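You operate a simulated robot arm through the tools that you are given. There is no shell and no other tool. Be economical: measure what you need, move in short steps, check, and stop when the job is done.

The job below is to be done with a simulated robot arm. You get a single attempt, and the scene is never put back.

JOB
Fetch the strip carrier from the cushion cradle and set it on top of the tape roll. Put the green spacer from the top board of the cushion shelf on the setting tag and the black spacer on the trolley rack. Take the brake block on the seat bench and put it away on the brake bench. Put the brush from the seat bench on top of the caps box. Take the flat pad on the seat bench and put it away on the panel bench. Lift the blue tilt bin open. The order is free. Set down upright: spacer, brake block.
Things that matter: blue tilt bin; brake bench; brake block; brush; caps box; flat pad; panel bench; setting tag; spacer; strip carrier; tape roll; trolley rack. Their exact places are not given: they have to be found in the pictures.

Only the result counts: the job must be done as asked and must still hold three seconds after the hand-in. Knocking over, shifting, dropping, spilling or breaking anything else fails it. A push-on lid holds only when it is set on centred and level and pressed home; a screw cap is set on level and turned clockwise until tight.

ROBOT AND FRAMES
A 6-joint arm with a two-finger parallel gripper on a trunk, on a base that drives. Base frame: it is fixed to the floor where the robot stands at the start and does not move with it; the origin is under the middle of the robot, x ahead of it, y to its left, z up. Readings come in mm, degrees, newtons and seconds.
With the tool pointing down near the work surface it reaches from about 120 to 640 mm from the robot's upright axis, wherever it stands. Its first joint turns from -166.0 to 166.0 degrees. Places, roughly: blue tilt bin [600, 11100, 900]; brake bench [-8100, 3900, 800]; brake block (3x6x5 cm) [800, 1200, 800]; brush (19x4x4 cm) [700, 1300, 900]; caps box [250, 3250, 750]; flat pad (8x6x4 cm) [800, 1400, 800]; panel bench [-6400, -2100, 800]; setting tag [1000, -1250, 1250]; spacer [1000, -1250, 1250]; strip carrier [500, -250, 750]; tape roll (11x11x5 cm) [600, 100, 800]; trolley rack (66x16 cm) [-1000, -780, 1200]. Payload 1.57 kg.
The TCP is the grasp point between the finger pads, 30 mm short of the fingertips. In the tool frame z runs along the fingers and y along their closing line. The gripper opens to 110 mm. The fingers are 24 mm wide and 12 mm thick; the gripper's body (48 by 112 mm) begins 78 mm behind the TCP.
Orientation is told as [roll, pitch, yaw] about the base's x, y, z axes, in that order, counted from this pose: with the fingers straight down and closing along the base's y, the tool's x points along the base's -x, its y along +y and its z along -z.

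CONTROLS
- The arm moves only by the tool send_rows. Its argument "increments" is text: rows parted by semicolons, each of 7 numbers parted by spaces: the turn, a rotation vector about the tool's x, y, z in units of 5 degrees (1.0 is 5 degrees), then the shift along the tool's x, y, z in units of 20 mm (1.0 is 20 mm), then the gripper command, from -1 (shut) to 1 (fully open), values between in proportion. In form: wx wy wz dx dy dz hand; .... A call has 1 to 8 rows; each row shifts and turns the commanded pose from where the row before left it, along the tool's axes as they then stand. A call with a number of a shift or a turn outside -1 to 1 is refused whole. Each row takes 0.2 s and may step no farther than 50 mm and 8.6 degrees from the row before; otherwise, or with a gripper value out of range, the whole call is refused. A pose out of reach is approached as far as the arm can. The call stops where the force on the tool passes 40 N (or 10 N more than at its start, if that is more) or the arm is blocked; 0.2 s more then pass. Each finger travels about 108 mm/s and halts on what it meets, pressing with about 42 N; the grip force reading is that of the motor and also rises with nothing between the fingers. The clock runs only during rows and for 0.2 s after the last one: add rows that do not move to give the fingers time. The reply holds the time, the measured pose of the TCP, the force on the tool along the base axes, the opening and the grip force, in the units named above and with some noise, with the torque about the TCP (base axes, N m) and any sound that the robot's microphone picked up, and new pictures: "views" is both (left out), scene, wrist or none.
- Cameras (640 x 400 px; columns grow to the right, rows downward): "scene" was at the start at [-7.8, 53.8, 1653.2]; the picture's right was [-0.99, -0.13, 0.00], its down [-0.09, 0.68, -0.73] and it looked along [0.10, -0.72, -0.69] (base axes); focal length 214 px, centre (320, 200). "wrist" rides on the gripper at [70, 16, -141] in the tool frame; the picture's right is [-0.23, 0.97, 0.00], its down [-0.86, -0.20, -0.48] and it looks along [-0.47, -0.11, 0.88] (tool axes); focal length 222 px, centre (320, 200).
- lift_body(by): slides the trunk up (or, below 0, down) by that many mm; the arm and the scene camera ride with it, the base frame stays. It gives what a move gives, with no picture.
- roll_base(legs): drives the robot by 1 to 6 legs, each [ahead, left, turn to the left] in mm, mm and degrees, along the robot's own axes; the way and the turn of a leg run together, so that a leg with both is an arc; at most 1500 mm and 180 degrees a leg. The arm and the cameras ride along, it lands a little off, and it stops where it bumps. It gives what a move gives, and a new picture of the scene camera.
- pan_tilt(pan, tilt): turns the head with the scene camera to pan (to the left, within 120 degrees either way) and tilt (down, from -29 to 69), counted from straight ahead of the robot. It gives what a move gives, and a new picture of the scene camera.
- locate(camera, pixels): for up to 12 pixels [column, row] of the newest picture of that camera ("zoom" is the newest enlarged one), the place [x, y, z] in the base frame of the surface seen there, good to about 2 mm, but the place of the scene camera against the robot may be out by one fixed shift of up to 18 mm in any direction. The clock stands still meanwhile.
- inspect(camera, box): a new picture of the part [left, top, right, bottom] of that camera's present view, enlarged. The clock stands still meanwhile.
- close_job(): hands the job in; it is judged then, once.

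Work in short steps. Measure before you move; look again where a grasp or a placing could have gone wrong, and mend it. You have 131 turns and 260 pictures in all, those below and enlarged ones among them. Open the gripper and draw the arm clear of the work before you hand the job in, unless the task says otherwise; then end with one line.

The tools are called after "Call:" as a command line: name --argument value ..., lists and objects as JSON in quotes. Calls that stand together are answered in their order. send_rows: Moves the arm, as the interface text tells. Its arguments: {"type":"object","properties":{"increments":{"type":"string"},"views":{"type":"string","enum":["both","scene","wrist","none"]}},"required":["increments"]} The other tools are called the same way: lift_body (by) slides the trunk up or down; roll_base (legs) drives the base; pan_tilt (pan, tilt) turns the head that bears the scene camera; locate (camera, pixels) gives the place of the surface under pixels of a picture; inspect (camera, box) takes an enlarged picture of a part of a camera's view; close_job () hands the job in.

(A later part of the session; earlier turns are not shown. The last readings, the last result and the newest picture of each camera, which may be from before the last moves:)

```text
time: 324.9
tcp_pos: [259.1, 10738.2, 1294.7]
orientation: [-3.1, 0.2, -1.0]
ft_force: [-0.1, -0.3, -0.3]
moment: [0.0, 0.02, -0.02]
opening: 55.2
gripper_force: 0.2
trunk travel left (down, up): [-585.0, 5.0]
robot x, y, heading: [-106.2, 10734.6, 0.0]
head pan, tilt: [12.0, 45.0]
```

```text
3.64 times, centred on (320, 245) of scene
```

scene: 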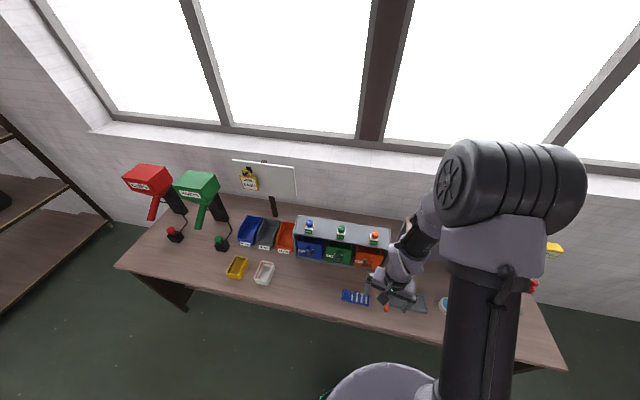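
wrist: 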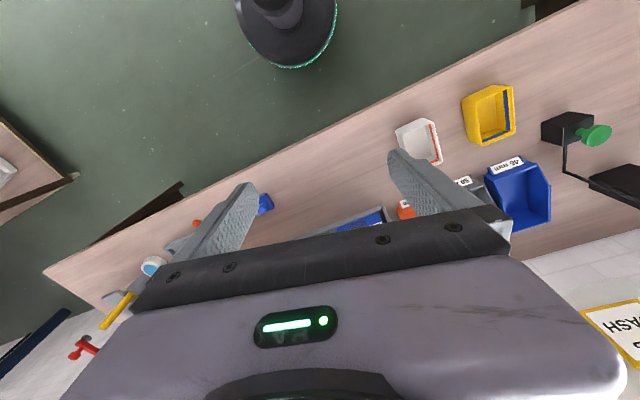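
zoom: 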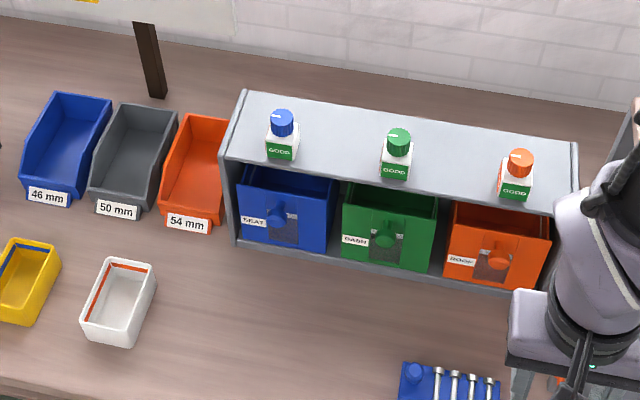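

Blue tilt bin with a front knob. Locate the knob and panel points.

Call:
locate --camera "zoom" --pixels '[[277, 218], [268, 215], [286, 205], [240, 185], [330, 205], [242, 232], [322, 248], [285, 180], [238, 240], [300, 235], [285, 150], [300, 300]]'

Call:
inspect --camera "scene" --box '[292, 230, 332, 265]'

```text
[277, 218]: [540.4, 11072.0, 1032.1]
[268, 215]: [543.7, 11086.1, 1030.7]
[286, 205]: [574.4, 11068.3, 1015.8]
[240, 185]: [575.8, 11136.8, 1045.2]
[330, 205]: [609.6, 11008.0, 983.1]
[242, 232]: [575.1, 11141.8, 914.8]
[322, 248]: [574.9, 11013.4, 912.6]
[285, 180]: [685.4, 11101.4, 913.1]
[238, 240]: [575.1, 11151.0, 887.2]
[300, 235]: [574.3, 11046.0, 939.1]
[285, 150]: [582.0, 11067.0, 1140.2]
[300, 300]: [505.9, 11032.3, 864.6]
```

```text
11.43 times, centred on (312, 248) of scene
```

zoom: 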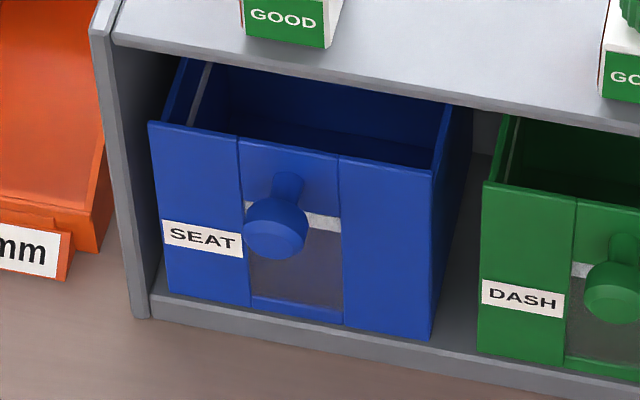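

Knob ball ≈(548,11073,1015 true), panel at x≈575. I drive to face it, and set trunk/arm heights so that a 45° pitched tool is reachable.

Call:
roll_base --legs '[[0, 340, 0], [130, 0, 0]]'

Call:
send_rows --increments "0.6 0 0 0 0 -1 0;0 0 0 0 0 -1 0;0 0 0 0 0 -1 0;0 0 0 0 0 -1 0;0 0 0 0 0 -1 0;0 0 0 0 0 -1 0" --views "none"

Call:
lift_body --by -300

Call:
send_rows --increments "0 -1 0 0 0 0 0;0 -1 0 0 0 0 0;0 -1 0 0 0 0 0;0 -1 0 0 0 0 0;0 -1 0 0 0 0 0;0 -1 0 0 0 0 0;0 -1 0 0 0 0 0;0 -1 0 0 0 0 0" --views "wrist"

```text
time: 328.0
tcp_pos: [388.6, 11076.8, 1294.0]
orientation: [-3.1, 0.1, -0.9]
ft_force: [0.0, 0.1, -0.2]
moment: [0.01, -0.02, 0.02]
opening: 54.8
gripper_force: 0.1
trunk travel left (down, up): [-585.0, 5.0]
robot x, y, heading: [25.8, 11071.9, 0.2]
head pan, tilt: [12.0, 45.0]
```

scene: 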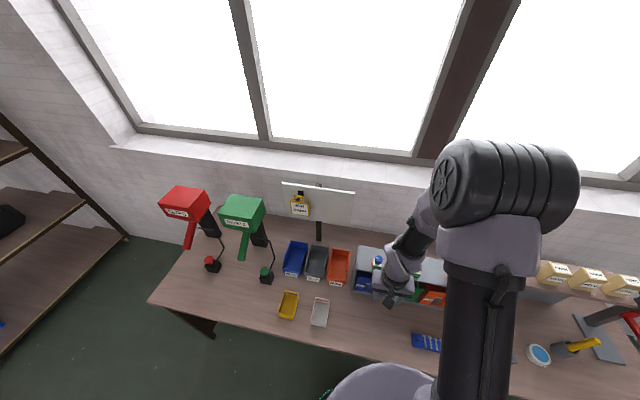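

```text
time: 329.4
tcp_pos: [388.9, 11089.4, 1412.5]
orientation: [-6.2, 0.2, -1.0]
ft_force: [0.1, 0.0, -0.1]
moment: [0.01, -0.05, -0.01]
opening: 55.2
gripper_force: 0.0
trunk travel left (down, up): [-585.0, 5.0]
robot x, y, heading: [29.7, 11073.6, 0.0]
head pan, tilt: [12.0, 45.0]
```

```text
time: 332.4
tcp_pos: [389.5, 11089.8, 1113.6]
orientation: [-6.2, 0.3, -1.1]
ft_force: [0.1, -0.2, 0.0]
moment: [0.0, 0.01, 0.01]
opening: 55.1
gripper_force: 0.1
trunk travel left (down, up): [-285.0, 305.0]
robot x, y, heading: [28.5, 11070.6, -0.1]
head pan, tilt: [12.0, 45.0]
```

```text
time: 334.2
tcp_pos: [468.5, 11103.0, 1121.8]
orientation: [-7.9, -39.5, 4.0]
ft_force: [-0.2, 0.1, 1.2]
moment: [0.0, -0.01, 0.01]
opening: 54.9
gripper_force: 0.1
out of reach, approached as far as the arm can: row 5, 6, 7, 8
trunk travel left (down, up): [-285.0, 305.0]
robot x, y, heading: [31.2, 11074.2, 0.0]
head pan, tilt: [12.0, 45.0]
```

wrist: 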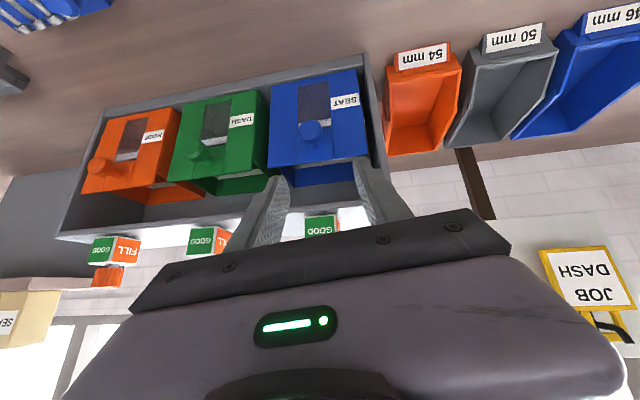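

Nice view of the blue bin and knob at (312,132). Fix the roll and measure.

Call:
send_rows --increments "-0.8 0 0 0 0 0 0;-0.8 0 0 0 0 0 0" --views "wrist"

Call:
inspect --camera "wrist" --box '[240, 50, 400, 200]'

```text
time: 334.8
tcp_pos: [468.5, 11114.5, 1130.5]
orientation: [-4.4, -39.3, 4.0]
ft_force: [0.2, -0.4, -0.3]
moment: [-0.03, 0.01, -0.02]
opening: 54.9
gripper_force: 0.0
out of reach, approached as far as the arm can: row 1, 2
trunk travel left (down, up): [-285.0, 305.0]
robot x, y, heading: [27.6, 11067.6, 0.1]
head pan, tilt: [12.0, 45.0]
```

wrist: 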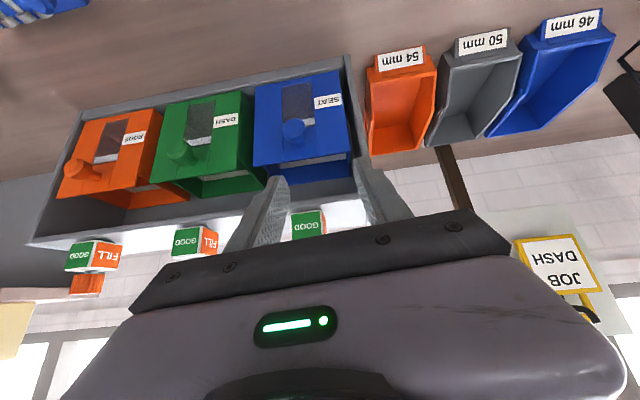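

```text
2.67 times, centred on (320, 125) of wrist
```

zoom: 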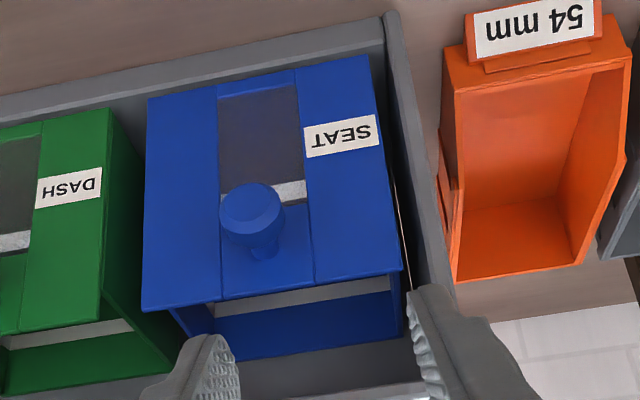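

Call:
locate --camera "zoom" --pixels '[[252, 212], [222, 215], [284, 215], [252, 186], [252, 235], [263, 255], [180, 200], [360, 200], [150, 310], [400, 270], [150, 100], [370, 60]]'

```text
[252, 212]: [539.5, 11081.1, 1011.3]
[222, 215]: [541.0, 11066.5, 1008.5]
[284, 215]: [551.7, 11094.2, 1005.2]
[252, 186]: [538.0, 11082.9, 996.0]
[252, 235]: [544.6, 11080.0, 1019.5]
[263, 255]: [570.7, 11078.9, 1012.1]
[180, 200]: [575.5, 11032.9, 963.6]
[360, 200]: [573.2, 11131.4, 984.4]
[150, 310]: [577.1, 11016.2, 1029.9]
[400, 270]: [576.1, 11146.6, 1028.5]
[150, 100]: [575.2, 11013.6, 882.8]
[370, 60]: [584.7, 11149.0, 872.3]
```

Knob: front x≈539, centre (y 11080.5, z 1008), Ø30, stem to panel x 575. Move laterally in line, then approach along the tool axis.

Call:
send_rows --increments "0 0 0 0.57 -0.7 0 0.1;0 0 0 0.57 -0.7 0 0.1;0 0 0 0 0 1 0.1;0 0 0 0 0 1 0.1;0 0 0 0 0 1 0.1" --views "wrist"

```text
time: 336.0
tcp_pos: [510.3, 11125.8, 1094.6]
orientation: [-4.9, -39.0, 4.0]
ft_force: [0.3, -0.2, -0.6]
moment: [0.0, 0.02, 0.03]
opening: 60.4
gripper_force: 0.1
out of reach, approached as far as the arm can: row 1, 2, 3, 4, 5
trunk travel left (down, up): [-285.0, 305.0]
robot x, y, heading: [26.5, 11069.5, 0.0]
head pan, tilt: [12.0, 45.0]
```

wrist: 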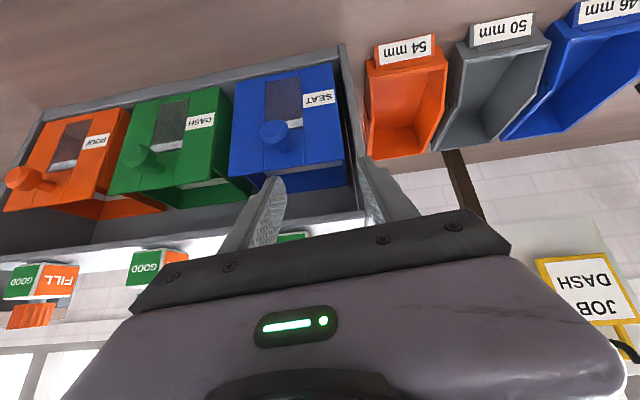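

The arm is limited at small rel-y when pitched; I move the base right 130 mm so that the knob is more to the left, and then re-approach.

Call:
roll_base --legs '[[0, -150, 0]]'

Call:
send_rows --increments "-0.9 0 0 0 0.9 0 0.1;0 0 0 0 0.9 0 0.1;0 0 0 0 0.9 0 0.1;0 0 0 0 0.9 0 0.1;0 0 0 0 0.9 0 0.1" --views "wrist"

```text
time: 337.4
tcp_pos: [508.9, 10972.9, 1095.2]
orientation: [-4.7, -39.1, 3.9]
ft_force: [0.3, -0.6, 0.1]
moment: [0.04, 0.03, 0.01]
opening: 60.7
gripper_force: 0.1
trunk travel left (down, up): [-285.0, 305.0]
robot x, y, heading: [30.3, 10919.4, 0.1]
head pan, tilt: [12.0, 45.0]
```

scene: 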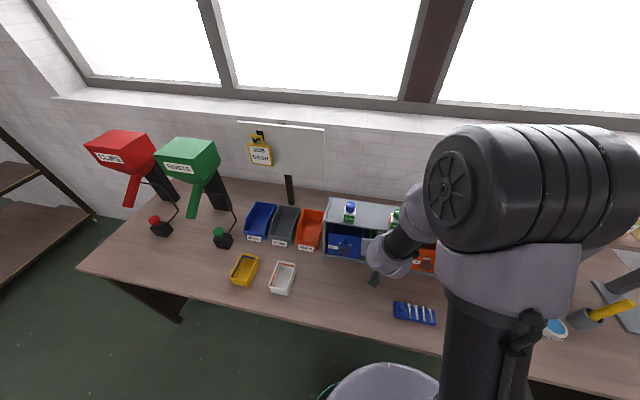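

```text
time: 338.6
tcp_pos: [507.6, 11080.4, 1105.4]
orientation: [-0.3, -39.0, 3.9]
ft_force: [0.0, -0.6, -0.1]
moment: [-0.02, -0.01, -0.01]
opening: 60.6
gripper_force: 0.0
out of reach, approached as far as the arm can: row 1
trunk travel left (down, up): [-285.0, 305.0]
robot x, y, heading: [28.4, 10922.0, 0.1]
head pan, tilt: [12.0, 45.0]
```

wrist: 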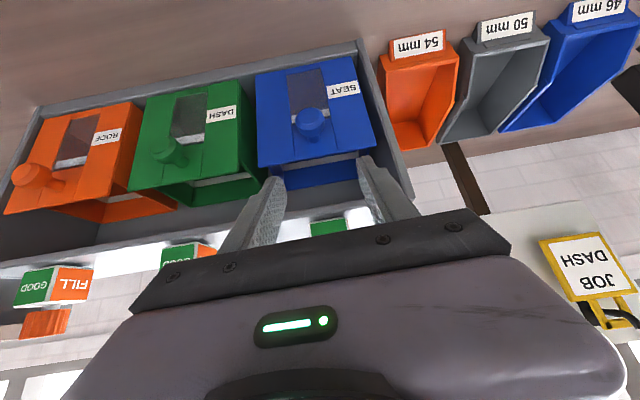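

Reachable now. Align and advance along the tool axis to the knob.

Call:
send_rows --increments "0 0 0 0.87 -0.05 0 0.1;0 0 0 0.88 -0.06 0 0.1;0 0 0 0 0 1 0.1;0 0 0 0 0 1 0.1;0 0 0 0 0 1 0.1" --views "wrist"

Call:
inspect --camera "wrist" --box '[240, 90, 400, 220]'

```text
time: 339.8
tcp_pos: [521.3, 11078.6, 1036.6]
orientation: [-0.4, -39.0, 4.0]
ft_force: [-0.1, 0.5, 0.4]
moment: [0.0, 0.0, -0.02]
opening: 60.7
gripper_force: 0.0
trunk travel left (down, up): [-285.0, 305.0]
robot x, y, heading: [27.7, 10921.0, 0.0]
head pan, tilt: [12.0, 45.0]
```

wrist: 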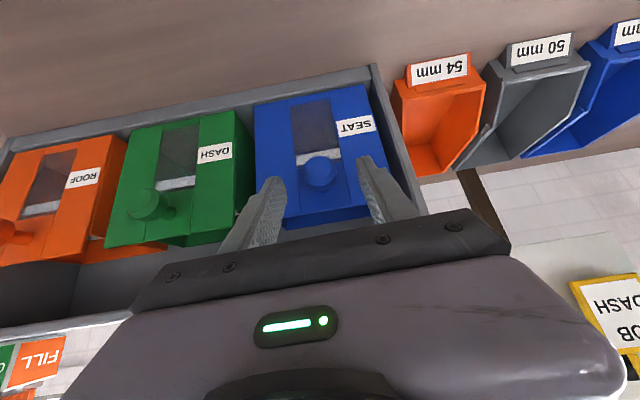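

```text
3.08 times, centred on (320, 155) of wrist
```

zoom: 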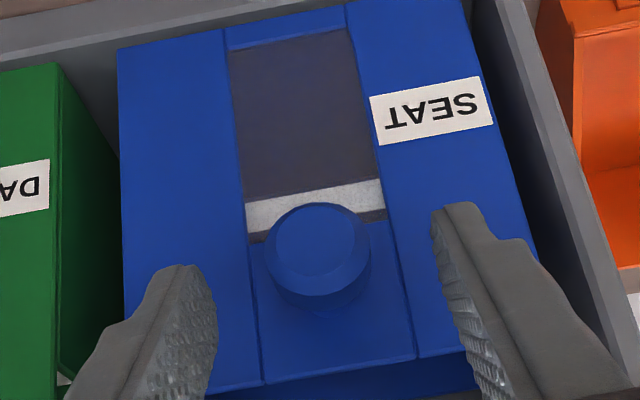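

Aligned with the knob. Advance 34 mm and close.

Call:
send_rows --increments "0 0 0 0.1 0.05 0.85 0.1;0 0 0 0 0 0.84 0.1;0 0 0 0 0 0 -1;0 0 0 0 0 0 -1;0 0 0 0 0 0 -1" --views "wrist"

```text
time: 341.0
tcp_pos: [539.3, 11079.1, 1010.1]
orientation: [-0.4, -39.1, 3.7]
ft_force: [1.9, -5.7, -1.7]
moment: [-0.04, -0.18, -0.83]
opening: 30.1
gripper_force: 39.4
trunk travel left (down, up): [-285.0, 305.0]
robot x, y, heading: [26.9, 10922.5, -0.0]
head pan, tilt: [12.0, 45.0]
```

wrist: 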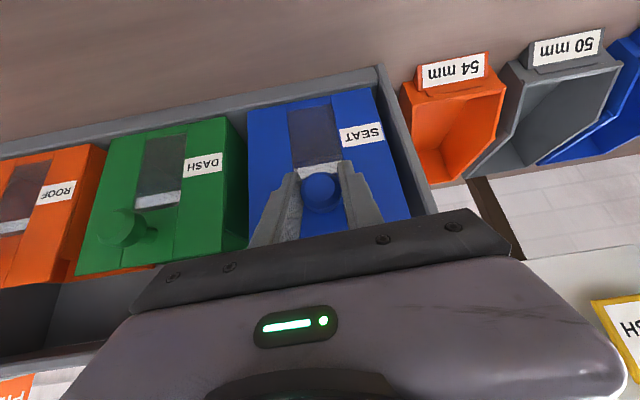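

Knob gripped. Pull outward (−x) by 12 mm and feel the force.

Call:
send_rows --increments "0 0 0 0.2 0.01 -0.16 -1;0 0 0 0.2 0.01 -0.16 -1;0 0 0 0.1 0.01 -0.08 -1" --views "none"

```text
time: 341.8
tcp_pos: [527.2, 11079.1, 1008.1]
orientation: [-0.3, -38.8, 4.0]
ft_force: [15.4, -6.9, -16.8]
moment: [0.05, -0.87, -0.7]
opening: 30.7
gripper_force: 39.0
trunk travel left (down, up): [-285.0, 305.0]
robot x, y, heading: [25.4, 10923.9, -0.0]
head pan, tilt: [12.0, 45.0]
```

Call:
inspect --camera "wrist" --box '[200, 80, 440, 230]'

Call:
locate --camera "zoom" --pixels '[[150, 60], [470, 60], [140, 330], [560, 300], [320, 60], [400, 140]]'

```text
2.67 times, centred on (320, 155) of wrist
```

zoom: 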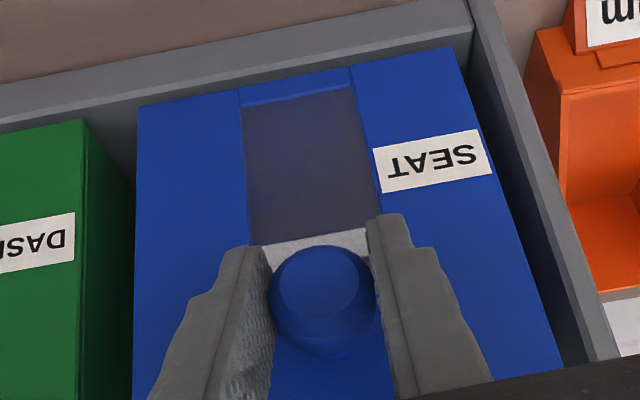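

```text
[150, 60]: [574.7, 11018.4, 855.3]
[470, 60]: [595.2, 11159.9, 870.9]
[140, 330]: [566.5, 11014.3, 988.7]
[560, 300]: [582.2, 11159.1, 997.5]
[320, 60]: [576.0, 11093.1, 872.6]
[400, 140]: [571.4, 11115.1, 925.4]
```

The panel tilts about a bottom hinge (≈x 576, z 872). Follow the arc outward and down to φ≈25°.

Call:
send_rows --increments "0 0 0 0.68 0.03 0 -1;0 0 0 0.61 0.03 -0.13 -1;0 0 0 0.62 0.03 -0.07 -1;0 0 0 0.62 0.03 -0.015 -1" --views "wrist"

```text
time: 342.6
tcp_pos: [493.7, 11078.9, 990.2]
orientation: [-0.8, -38.9, 3.0]
ft_force: [2.2, -16.5, 0.4]
moment: [-0.02, -0.44, -1.01]
opening: 30.1
gripper_force: 40.0
out of reach, approached as far as the arm can: row 3, 4
trunk travel left (down, up): [-285.0, 305.0]
robot x, y, heading: [27.5, 10918.7, -0.2]
head pan, tilt: [12.0, 45.0]
stopped in row 4: the force on the tool passed its limit at 54 N (the readings are from after the stop); the commanded pose is now the measured one
```

wrist: 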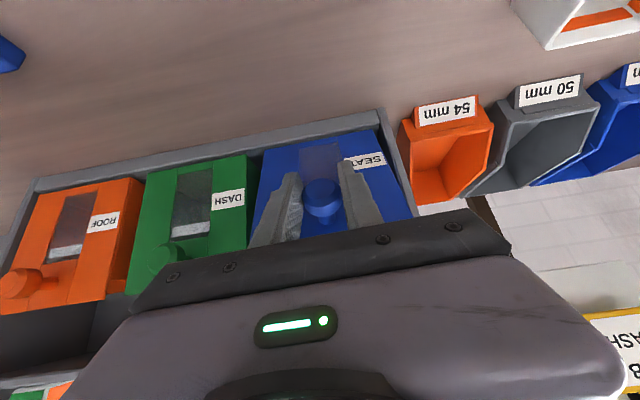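

Arm posture limits here. Release, retreat, move the base back 100 mm and the trunk down 70 mm to get more room, then regrip.

Call:
send_rows --increments "0 0 0 0 0 0 -0.3;0 0 0 0 0 0 0.1;0 0 0 0 0 -1 0.1;0 0 0 0 0 -1 0.1;0 0 0 0 0 -1 0.1" --views "none"

Call:
roll_base --legs '[[-100, 0, 0]]'

Call:
lift_body --by -60

Call:
send_rows --increments "0 0 0 -1 0 0 0.1;0 0 0 -1 0 0 0.1;0 0 0 -1 0 0 0.1;0 0 0 -1 0 0 0.1;0 0 0 -0.5 0 0 0.1" --views "wrist"

```text
time: 343.9
tcp_pos: [454.5, 11080.7, 1038.1]
orientation: [-0.9, -38.6, 3.5]
ft_force: [-0.4, 0.3, 0.2]
moment: [0.01, -0.03, -0.01]
opening: 60.6
gripper_force: 0.1
trunk travel left (down, up): [-285.0, 305.0]
robot x, y, heading: [27.0, 10920.1, -0.1]
head pan, tilt: [12.0, 45.0]
```

```text
time: 345.0
tcp_pos: [354.9, 11081.8, 1037.4]
orientation: [-0.8, -38.9, 3.5]
ft_force: [-0.3, 0.2, -0.3]
moment: [0.02, -0.02, 0.03]
opening: 60.5
gripper_force: 0.0
trunk travel left (down, up): [-285.0, 305.0]
robot x, y, heading: [-70.7, 10917.0, -0.0]
head pan, tilt: [12.0, 45.0]
```

scene: 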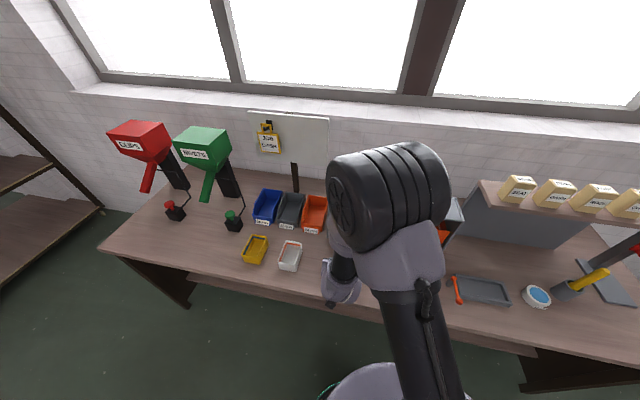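

```text
time: 346.0
tcp_pos: [355.2, 11081.5, 976.7]
orientation: [-0.9, -38.7, 3.5]
ft_force: [-1.3, -1.0, -0.7]
moment: [-0.04, 0.02, -0.03]
opening: 60.5
gripper_force: 0.0
trunk travel left (down, up): [-225.0, 365.0]
robot x, y, heading: [-68.2, 10918.4, -0.2]
head pan, tilt: [12.0, 45.0]
```

```text
time: 347.2
tcp_pos: [425.3, 11085.0, 1032.9]
orientation: [-0.9, -38.8, 3.5]
ft_force: [0.1, 0.7, -0.1]
moment: [-0.01, 0.01, -0.02]
opening: 60.5
gripper_force: 0.0
trunk travel left (down, up): [-225.0, 365.0]
robot x, y, heading: [-74.2, 10920.0, 0.1]
head pan, tilt: [12.0, 45.0]
```

wrist: 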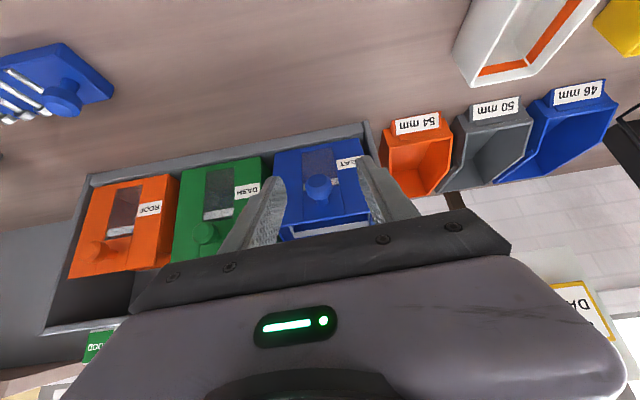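

Check whether the bin stayed tilted: locate knob and panel.

Call:
inspect --camera "wrist" --box '[250, 120, 400, 250]'

Call:
locate --camera "wrist" --pixels '[[318, 185], [307, 187], [330, 187], [318, 178], [290, 165], [350, 190], [290, 225], [278, 240]]'

```text
3.08 times, centred on (325, 185) of wrist
```

zoom: 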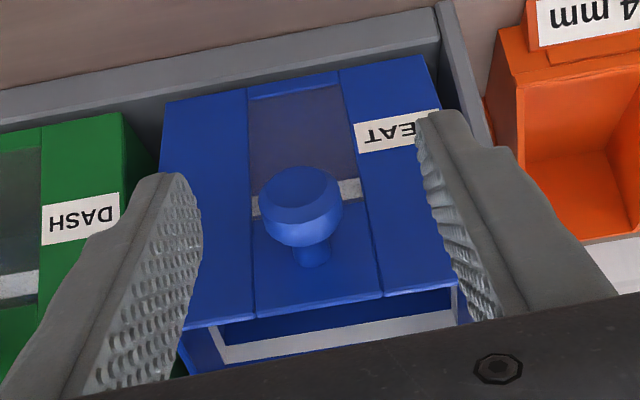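

```text
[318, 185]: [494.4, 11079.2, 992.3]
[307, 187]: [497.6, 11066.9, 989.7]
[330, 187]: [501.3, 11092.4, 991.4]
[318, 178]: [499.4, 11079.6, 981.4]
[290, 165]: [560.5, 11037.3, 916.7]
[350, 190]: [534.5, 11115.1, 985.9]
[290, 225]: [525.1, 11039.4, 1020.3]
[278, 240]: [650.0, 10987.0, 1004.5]
```

The bin stayed open at ~19° (holds by friction). Regrip the knob at (494,11080,990) and go on along the arc.

Call:
send_rows --increments "0 0 0 -0.65 -0.22 0 0.1;0 0 0 -0.66 -0.21 0 0.1;0 0 0 0 0 0.95 0.1;0 0 0 0 0 0.95 0.1;0 0 0 0 0 0.95 0.1;0 0 0 0 0 0.95 0.1;0 0 0 0 0 0 -1;0 0 0 0 0 0 -1" --views "wrist"

```text
time: 349.0
tcp_pos: [495.3, 11079.6, 990.3]
orientation: [-0.9, -38.8, 3.4]
ft_force: [4.0, -3.5, -2.6]
moment: [0.1, -0.14, -0.54]
opening: 29.8
gripper_force: 38.9
trunk travel left (down, up): [-225.0, 365.0]
robot x, y, heading: [-71.8, 10917.6, -0.1]
head pan, tilt: [12.0, 45.0]
```

wrist: 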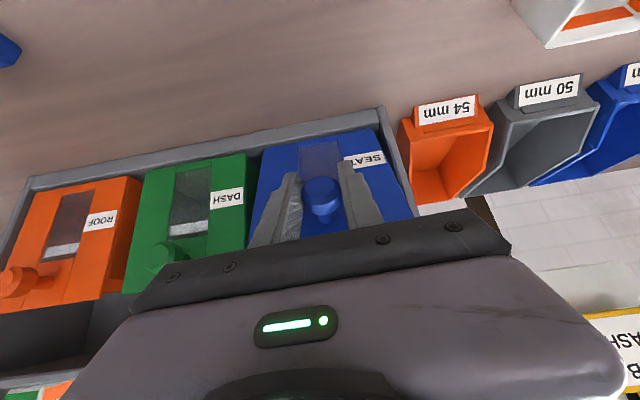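

Call:
send_rows --increments "0 0 0 0.62 0.03 -0.02 -1;0 0 0 0.62 0.03 0.03 -1;0 0 0 0.61 0.03 0.09 -1" --views "none"

Call:
send_rows --increments "0 0 0 0.6 0.03 0.145 -1;0 0 0 0.59 0.03 0.2 -1" --views "wrist"

```text
time: 349.8
tcp_pos: [466.7, 11079.9, 965.5]
orientation: [-0.8, -38.9, 3.5]
ft_force: [6.3, -6.0, 7.2]
moment: [0.2, -1.19, -0.48]
opening: 30.0
gripper_force: 39.3
trunk travel left (down, up): [-225.0, 365.0]
robot x, y, heading: [-72.4, 10922.3, 0.2]
head pan, tilt: [12.0, 45.0]
```

```text
time: 350.4
tcp_pos: [449.6, 11081.6, 943.7]
orientation: [-1.2, -38.4, 3.9]
ft_force: [-0.6, -0.8, 0.8]
moment: [-0.05, 0.01, -0.02]
opening: 0.2
gripper_force: 21.5
trunk travel left (down, up): [-225.0, 365.0]
robot x, y, heading: [-68.3, 10923.5, 0.2]
head pan, tilt: [12.0, 45.0]
```

wrist: 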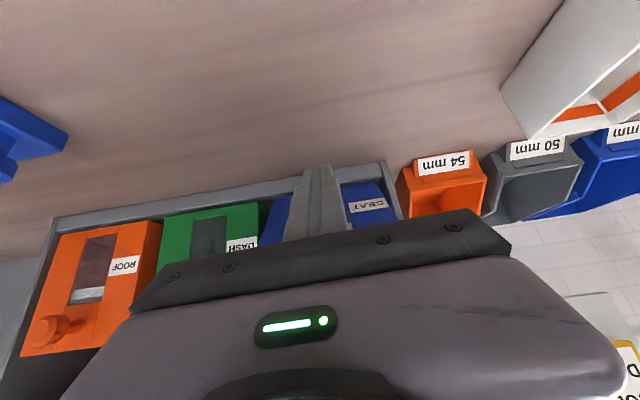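

The fingers slipped off, probably at the bin's stop. Retreat and look at the bin's angle.

Call:
send_rows --increments "0 0 0 0 0 -1 -0.5;0 0 0 0 0 -1 0;0 0 0 0 0 -1 0;0 0 0 0 0 -1 0;0 0 0 -0.5 0 -0.5 0;0 0 0 -0.5 0 0 0.1" --views "wrist"

Call:
inspect --camera "wrist" --box '[240, 100, 400, 240]'

Call:
locate --camera "wrist" --pixels '[[290, 165], [290, 180], [350, 190], [318, 178], [310, 190], [340, 200], [320, 165], [300, 200], [345, 180]]'

```text
time: 351.8
tcp_pos: [410.7, 11078.5, 1028.9]
orientation: [-0.9, -38.8, 3.4]
ft_force: [-0.5, -0.3, 0.3]
moment: [-0.01, 0.02, 0.03]
opening: 60.6
gripper_force: 0.0
trunk travel left (down, up): [-225.0, 365.0]
robot x, y, heading: [-68.7, 10919.5, -0.1]
head pan, tilt: [12.0, 45.0]
```

wrist: 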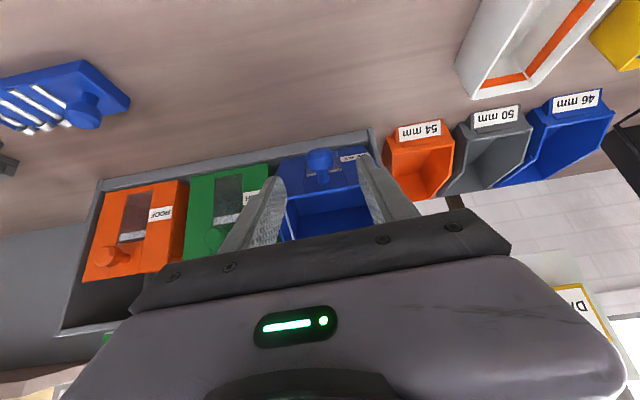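

```text
2.86 times, centred on (320, 170) of wrist
```

zoom: 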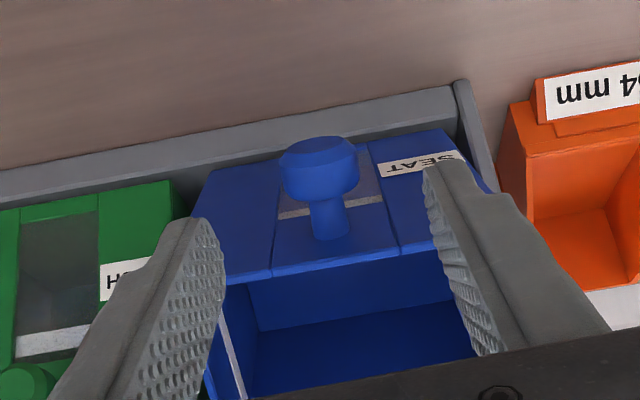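

```text
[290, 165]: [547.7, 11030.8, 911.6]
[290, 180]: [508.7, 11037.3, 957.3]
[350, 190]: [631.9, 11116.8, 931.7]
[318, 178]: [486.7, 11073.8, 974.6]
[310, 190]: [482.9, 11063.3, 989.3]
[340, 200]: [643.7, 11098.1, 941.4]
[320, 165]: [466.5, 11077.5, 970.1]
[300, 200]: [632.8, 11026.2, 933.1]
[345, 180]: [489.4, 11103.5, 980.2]
```

Bin stands open at ~40° and holds. I test whether it's at its stop by pushing the knob down with closed fingers.

Call:
send_rows --increments "0 0 0 0 0 -0.5 -1;0 0 0 -0.78 0 0.62 -1;0 0 0 -0.78 0 0.62 -1;0 0 0 0.31 0 0.64 -1;0 0 0 0.31 0 0.64 -1;0 0 0 0.31 0 0.39 -1" --views "none"

Call:
send_rows --increments "0 0 0 0.31 0 0.39 -1;0 0 0 0.31 0 0.39 -1;0 0 0 0.31 0 0.39 -1" --views "wrist"

```text
time: 353.1
tcp_pos: [448.7, 11080.8, 1011.6]
orientation: [-0.6, -39.8, 3.3]
ft_force: [-23.0, -4.3, 29.5]
moment: [-0.26, -0.48, -0.16]
opening: 0.2
gripper_force: 21.3
trunk travel left (down, up): [-225.0, 365.0]
robot x, y, heading: [-73.4, 10922.6, -0.0]
head pan, tilt: [12.0, 45.0]
stopped in row 6: the force on the tool passed its limit at 56 N (the readings are from after the stop); the commanded pose is now the measured one
```

```text
time: 353.4
tcp_pos: [449.9, 11081.7, 1011.5]
orientation: [-0.6, -40.1, 3.2]
ft_force: [-24.7, -4.9, 30.2]
moment: [-0.34, -0.41, -0.09]
opening: 0.3
gripper_force: 20.9
trunk travel left (down, up): [-225.0, 365.0]
robot x, y, heading: [-68.7, 10919.9, -0.0]
head pan, tilt: [12.0, 45.0]
stopped in row 1: the force on the tool passed its limit at 53 N (the readings are from after the stop); the commanded pose is now the measured one
```

wrist: 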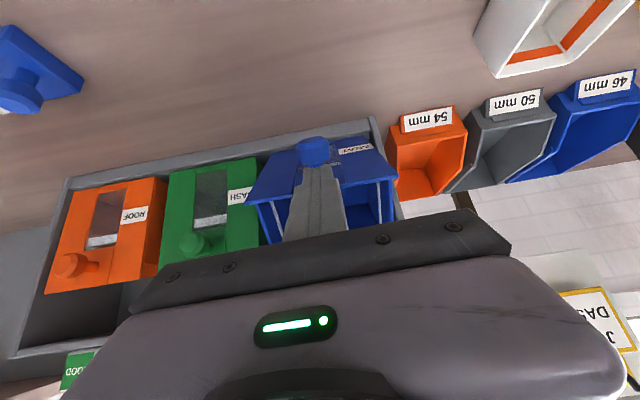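

Lift, insert the closed fingertips behind the panel's top edge and pull outward to test the stop.

Call:
send_rows --increments "0 0 0 -0.63 0 -0.78 -1;0 0 0 -0.63 0 -0.78 -1;0 0 0 -0.9 0 0.7 -1;0 0 0 -0.9 0 0.7 -1;0 0 0 0.45 0 0.58 -1;0 0 0 0.45 0 0.58 -1;0 0 0 0.45 0 0.58 -1" --views "wrist"

Call:
inspect --camera "wrist" --box '[220, 100, 420, 240]'

```text
time: 355.0
tcp_pos: [501.2, 11084.5, 1005.0]
orientation: [-0.7, -39.8, 3.3]
ft_force: [0.2, -0.1, -1.1]
moment: [-0.01, -0.01, -0.03]
opening: 0.0
gripper_force: 20.8
trunk travel left (down, up): [-225.0, 365.0]
robot x, y, heading: [-66.2, 10923.3, -0.2]
head pan, tilt: [12.0, 45.0]
```

wrist: 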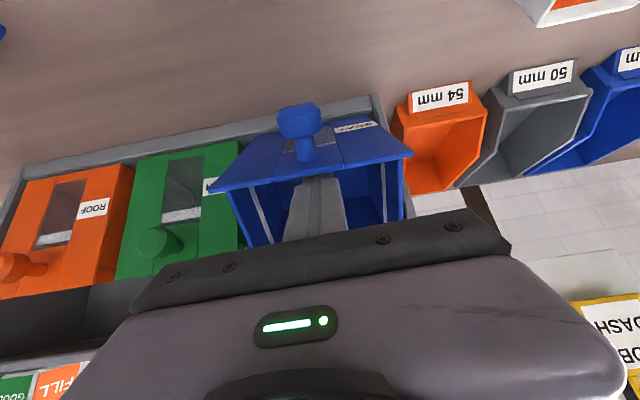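

```text
2.86 times, centred on (320, 170) of wrist
```

zoom: 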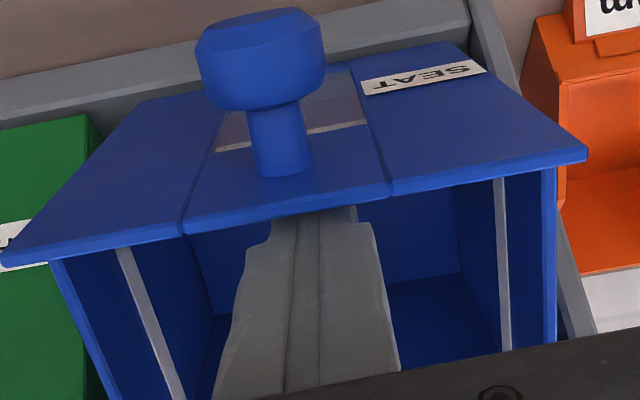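

Fingers are behind the panel. Push it outward along tool x until resistance.

Call:
send_rows --increments "0 0 0 0.5 0 0.02 -1;0 0 0 0.5 0 0.02 -1;0 0 0 0.5 0 0.05 -1;0 0 0 0.5 0 0.1 -1;0 0 0 0.5 0 0.15 -1;0 0 0 0.5 0 0.2 -1" --views "wrist"

Call:
locate --camera "wrist" --pixels '[[240, 165], [370, 150], [260, 180], [260, 160], [390, 160], [380, 140]]'

```text
time: 355.6
tcp_pos: [495.2, 11083.5, 1000.4]
orientation: [-0.4, -40.8, 2.6]
ft_force: [6.4, -0.8, 8.1]
moment: [0.12, 0.07, -0.12]
opening: 0.1
gripper_force: 21.7
trunk travel left (down, up): [-225.0, 365.0]
robot x, y, heading: [-68.2, 10921.6, 0.0]
head pan, tilt: [12.0, 45.0]
stopped in row 2: the force on the tool passed its limit at 49 N (the readings are from after the stop); the commanded pose is now the measured one
```

wrist: 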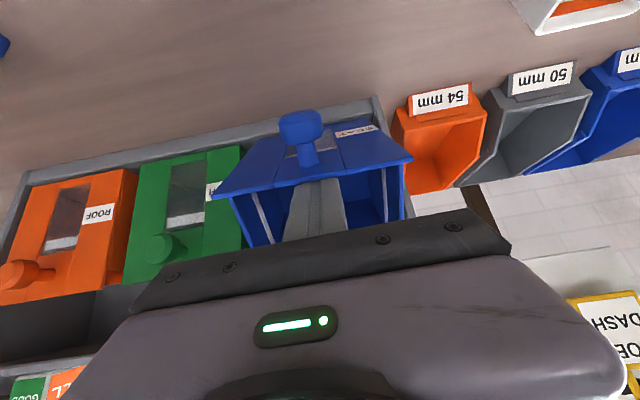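

```text
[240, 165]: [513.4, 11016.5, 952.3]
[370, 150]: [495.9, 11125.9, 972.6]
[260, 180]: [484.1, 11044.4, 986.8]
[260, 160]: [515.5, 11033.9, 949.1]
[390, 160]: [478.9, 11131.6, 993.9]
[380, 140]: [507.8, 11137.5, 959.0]
```

It's at its stop (~40°) and stays. Withdraw: free the fingers, rise, then back off.

Call:
send_rows --increments "0 0 0 -0.3 0 0 -1;0 0 0 -0.63 0 -0.78 -1;0 0 0 -0.63 0 -0.78 -1;0 0 0 -0.63 0 -0.78 -1;0 0 0 -0.63 0 -0.78 -1;0 0 0 0 0 -1 -1;0 0 0 0 0 -1 -1" --views "wrist"

Call:
roll_base --legs '[[-250, 0, 0]]'

Call:
send_rows --increments "0 1 0 0 0 0 0;0 1 0 0 0 0 0;0 1 0 0 0 0 0;0 1 0 0 0 0 0;0 1 0 0 0 0 0;0 1 0 0 0 0 0;0 1 0 0 0 0 0;0 0.9 0.5 0 0 0 0" --views "none"

Call:
lift_body --by 200

```text
time: 357.2
tcp_pos: [469.9, 11084.3, 1113.6]
orientation: [-0.4, -40.8, 2.9]
ft_force: [-0.1, -0.4, -0.5]
moment: [-0.03, -0.01, 0.04]
opening: 0.1
gripper_force: 21.2
trunk travel left (down, up): [-225.0, 365.0]
robot x, y, heading: [-70.2, 10920.8, -0.0]
head pan, tilt: [12.0, 45.0]
```

wrist: 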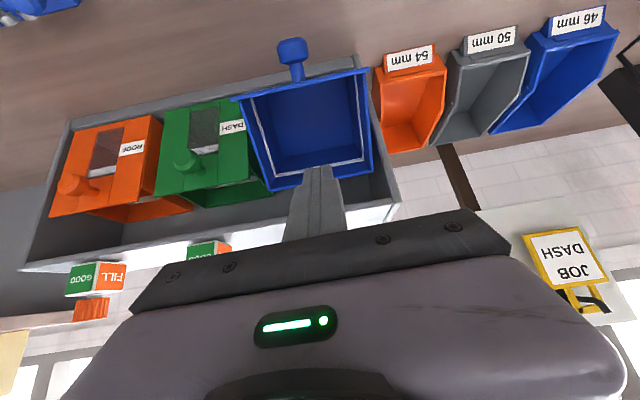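

```text
time: 359.0
tcp_pos: [219.9, 11084.6, 1112.7]
orientation: [-0.5, -40.7, 2.8]
ft_force: [0.2, 0.1, -0.2]
moment: [0.03, 0.0, 0.03]
opening: 0.1
gripper_force: 21.7
trunk travel left (down, up): [-225.0, 365.0]
robot x, y, heading: [-320.3, 10922.0, -0.5]
head pan, tilt: [12.0, 45.0]
```

scene: 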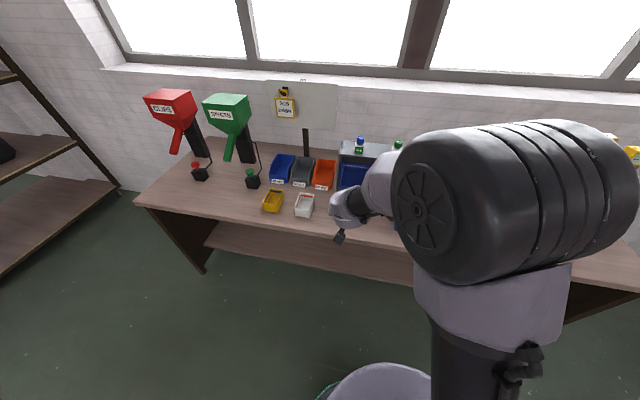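

```text
time: 360.8
tcp_pos: [221.2, 11084.1, 1112.3]
orientation: [-0.1, -1.0, 0.1]
ft_force: [1.2, -0.1, 0.1]
moment: [0.0, 0.04, -0.01]
opening: 55.0
gripper_force: 0.0
trunk travel left (down, up): [-225.0, 365.0]
robot x, y, heading: [-321.6, 10922.4, -0.1]
head pan, tilt: [12.0, 45.0]
```

```text
time: 363.0
tcp_pos: [220.9, 11083.8, 1312.6]
orientation: [-0.1, -1.2, 0.0]
ft_force: [-0.6, -0.8, -0.6]
moment: [0.02, -0.01, 0.02]
opening: 55.1
gripper_force: 0.1
trunk travel left (down, up): [-425.0, 165.0]
robot x, y, heading: [-317.5, 10917.5, -0.3]
head pan, tilt: [12.0, 45.0]
```

The blue bin is open. I have few turns left, so I batch well-known legs: retract the arm and drive back the same way out to the aisle.

Call:
send_rows --increments "0 0 0 1 0 0 0;0 0 0 1 0 0 0;0 0 0 1 0 0 0;0 0 0 1 0 0 0;0 0 0 1 0 0 0;0 0 0 1 0 0 0;0 0 0 1 0 0 0;0 0 0 0.5 0 0 0" --views "none"

Call:
roll_base --legs '[[0, 1400, 0], [0, 390, 0], [-1300, 0, 0], [-1240, 0, 0], [0, -1400, 0], [0, -1400, 0]]'

Call:
roll_base --legs '[[0, -1300, 0], [0, -1300, 0], [0, -1200, 0], [1200, 0, 0], [1000, 0, 0]]'

```text
time: 364.8
tcp_pos: [70.7, 11084.2, 1310.3]
orientation: [-0.1, -1.2, 0.0]
ft_force: [-0.1, 0.1, 0.4]
moment: [0.0, -0.01, -0.03]
opening: 55.0
gripper_force: 0.0
trunk travel left (down, up): [-425.0, 165.0]
robot x, y, heading: [-320.8, 10923.3, -0.1]
head pan, tilt: [12.0, 45.0]
```

```text
time: 399.0
tcp_pos: [-2493.1, 10094.9, 1310.7]
orientation: [-0.1, -1.2, -0.7]
ft_force: [0.4, 0.4, 1.2]
moment: [0.0, 0.0, 0.01]
opening: 54.8
gripper_force: 0.1
trunk travel left (down, up): [-425.0, 165.0]
robot x, y, heading: [-2885.4, 9932.0, -0.8]
head pan, tilt: [12.0, 45.0]
```

scene: 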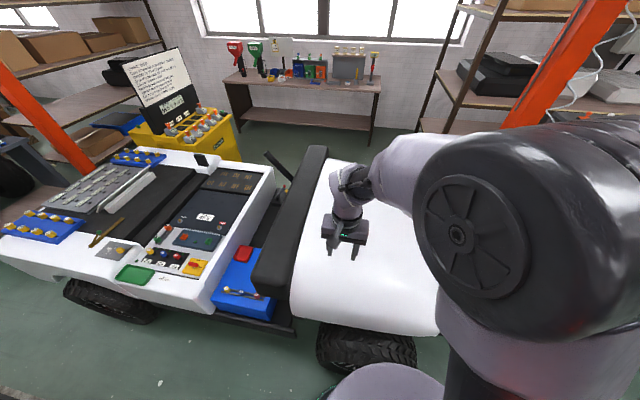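

```text
time: 427.8
tcp_pos: [-382.0, 6200.7, 1310.0]
orientation: [0.0, -1.2, -2.4]
ft_force: [0.3, 0.1, -0.1]
moment: [0.0, 0.04, -0.04]
opening: 54.7
gripper_force: 0.0
trunk travel left (down, up): [-425.0, 165.0]
robot x, y, heading: [-779.1, 6053.8, -2.5]
head pan, tilt: [12.0, 45.0]
```

scene: 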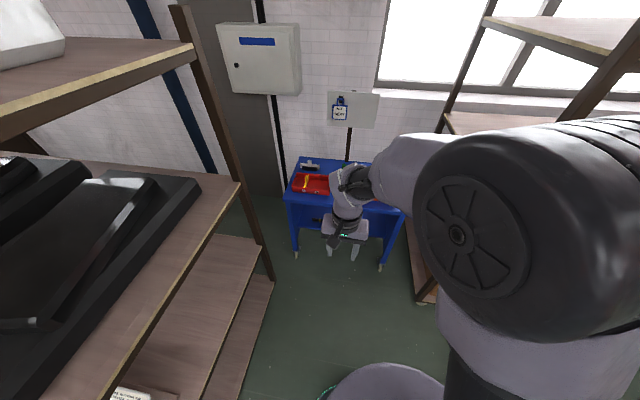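

On track. Straighten, drive back down the aisle to the seat bench and approach it; end with a wrist view.

Call:
roll_base --legs '[[140, 0, 2.5], [0, -1450, 0.4], [0, -1450, 0.4], [0, -1400, 0.4], [0, -440, 0], [690, 0, 0]]'

Call:
lift_body --by -190

Call:
send_rows --increments "0 0 0 -1 0 0 1;0 0 0 -1 0 0 1;0 0 0 -1 0 0 1;0 0 0 -1 0 0 1;0 0 0 -1 0 0 1;0 0 0 -1 0 0 1;0 0 0 -1 0 0 1;0 0 0 -1 0 0 1" --views "wrist"

```text
time: 454.9
tcp_pos: [483.4, 1521.5, 1310.1]
orientation: [-0.2, -1.2, 1.6]
ft_force: [-0.7, -0.1, 0.9]
moment: [-0.02, 0.03, 0.01]
opening: 54.8
gripper_force: 0.1
trunk travel left (down, up): [-425.0, 165.0]
robot x, y, heading: [97.8, 1348.2, 1.5]
head pan, tilt: [12.0, 45.0]
```

scene: 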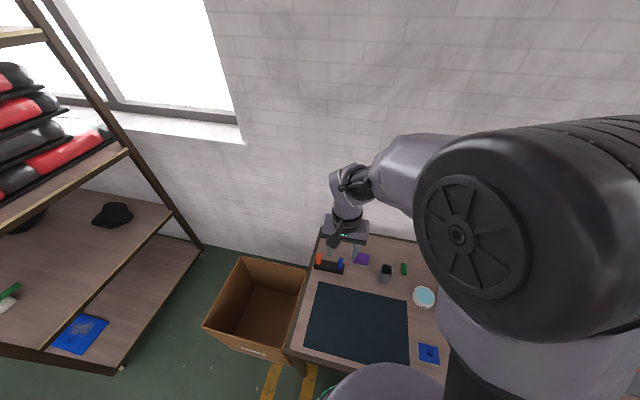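

```text
time: 456.9
tcp_pos: [484.8, 1520.5, 1119.9]
orientation: [-0.1, -1.3, 1.7]
ft_force: [-0.2, 0.1, 0.7]
moment: [0.0, -0.02, -0.03]
opening: 55.0
gripper_force: 0.0
trunk travel left (down, up): [-235.0, 355.0]
robot x, y, heading: [97.3, 1345.8, 1.8]
head pan, tilt: [12.0, 45.0]
```

```text
time: 458.7
tcp_pos: [644.2, 1525.3, 1123.8]
orientation: [-0.1, -1.2, 1.5]
ft_force: [0.0, -0.3, 0.1]
moment: [0.0, 0.04, 0.02]
opening: 110.1
gripper_force: 0.1
trunk travel left (down, up): [-235.0, 355.0]
robot x, y, heading: [95.8, 1347.8, 1.5]
head pan, tilt: [12.0, 45.0]
```

wrist: 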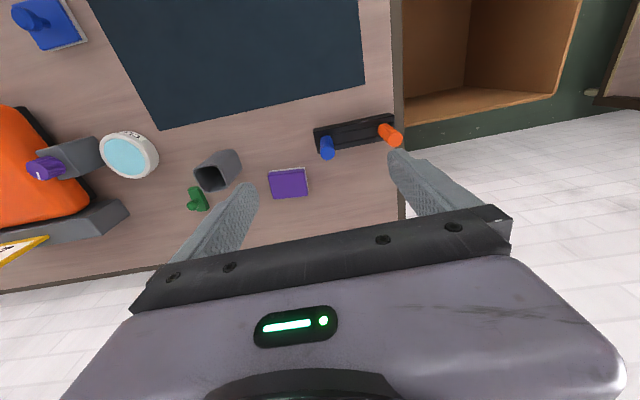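

Pad at (288,183). I locate pad and block corners in this view, then move the base forward 50 and bring the TCP roughly above the pad.

Call:
locate --camera "wrist" --pixels '[[269, 173], [305, 169], [307, 193], [272, 198], [288, 184], [193, 205], [197, 188], [205, 208], [188, 190], [190, 210]]'

Call:
roll_base --legs '[[50, -20, -1.5]]'

Call:
send_rows --increments "0 0 0 -1 -0.9 0 1;0 0 0 -1 -0.9 0 1;0 0 0 -1 -0.9 0 1;0 0.24 0 0 0 0.5 1;0 0 0 0 0 1 1;0 0 0 0 0 1 1" --views "wrist"

```text
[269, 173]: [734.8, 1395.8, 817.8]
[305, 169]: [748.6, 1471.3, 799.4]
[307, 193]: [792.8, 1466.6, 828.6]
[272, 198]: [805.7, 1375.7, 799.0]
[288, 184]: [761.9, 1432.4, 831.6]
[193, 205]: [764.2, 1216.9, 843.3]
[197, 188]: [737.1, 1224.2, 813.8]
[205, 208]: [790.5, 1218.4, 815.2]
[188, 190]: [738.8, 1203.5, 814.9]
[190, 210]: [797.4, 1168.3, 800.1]
```

```text
time: 459.7
tcp_pos: [698.3, 1491.4, 1122.0]
orientation: [-0.2, -1.1, 0.1]
ft_force: [0.9, -0.2, -0.3]
moment: [0.02, 0.05, -0.02]
opening: 110.0
gripper_force: 0.2
trunk travel left (down, up): [-235.0, 355.0]
robot x, y, heading: [149.8, 1332.8, -0.0]
head pan, tilt: [12.0, 45.0]
```

scene: 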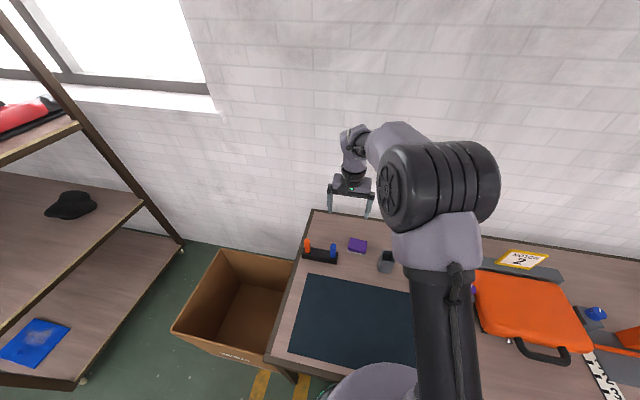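

```text
time: 461.1
tcp_pos: [758.2, 1437.9, 1074.1]
orientation: [-0.1, 0.0, 0.1]
ft_force: [-1.8, -0.6, 0.1]
moment: [0.02, -0.01, 0.01]
opening: 109.9
gripper_force: 0.1
trunk travel left (down, up): [-235.0, 355.0]
robot x, y, heading: [147.1, 1325.9, -0.0]
head pan, tilt: [12.0, 45.0]
```

wrist: 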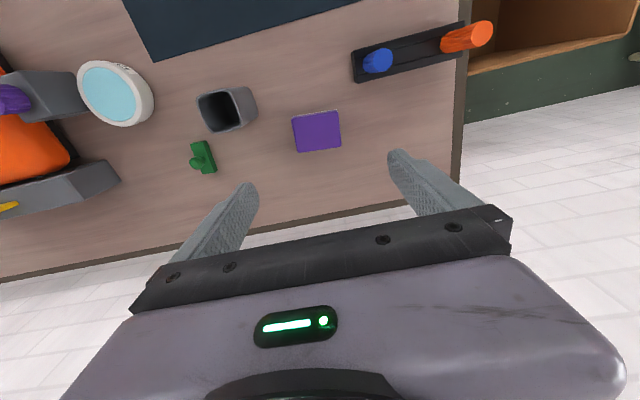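

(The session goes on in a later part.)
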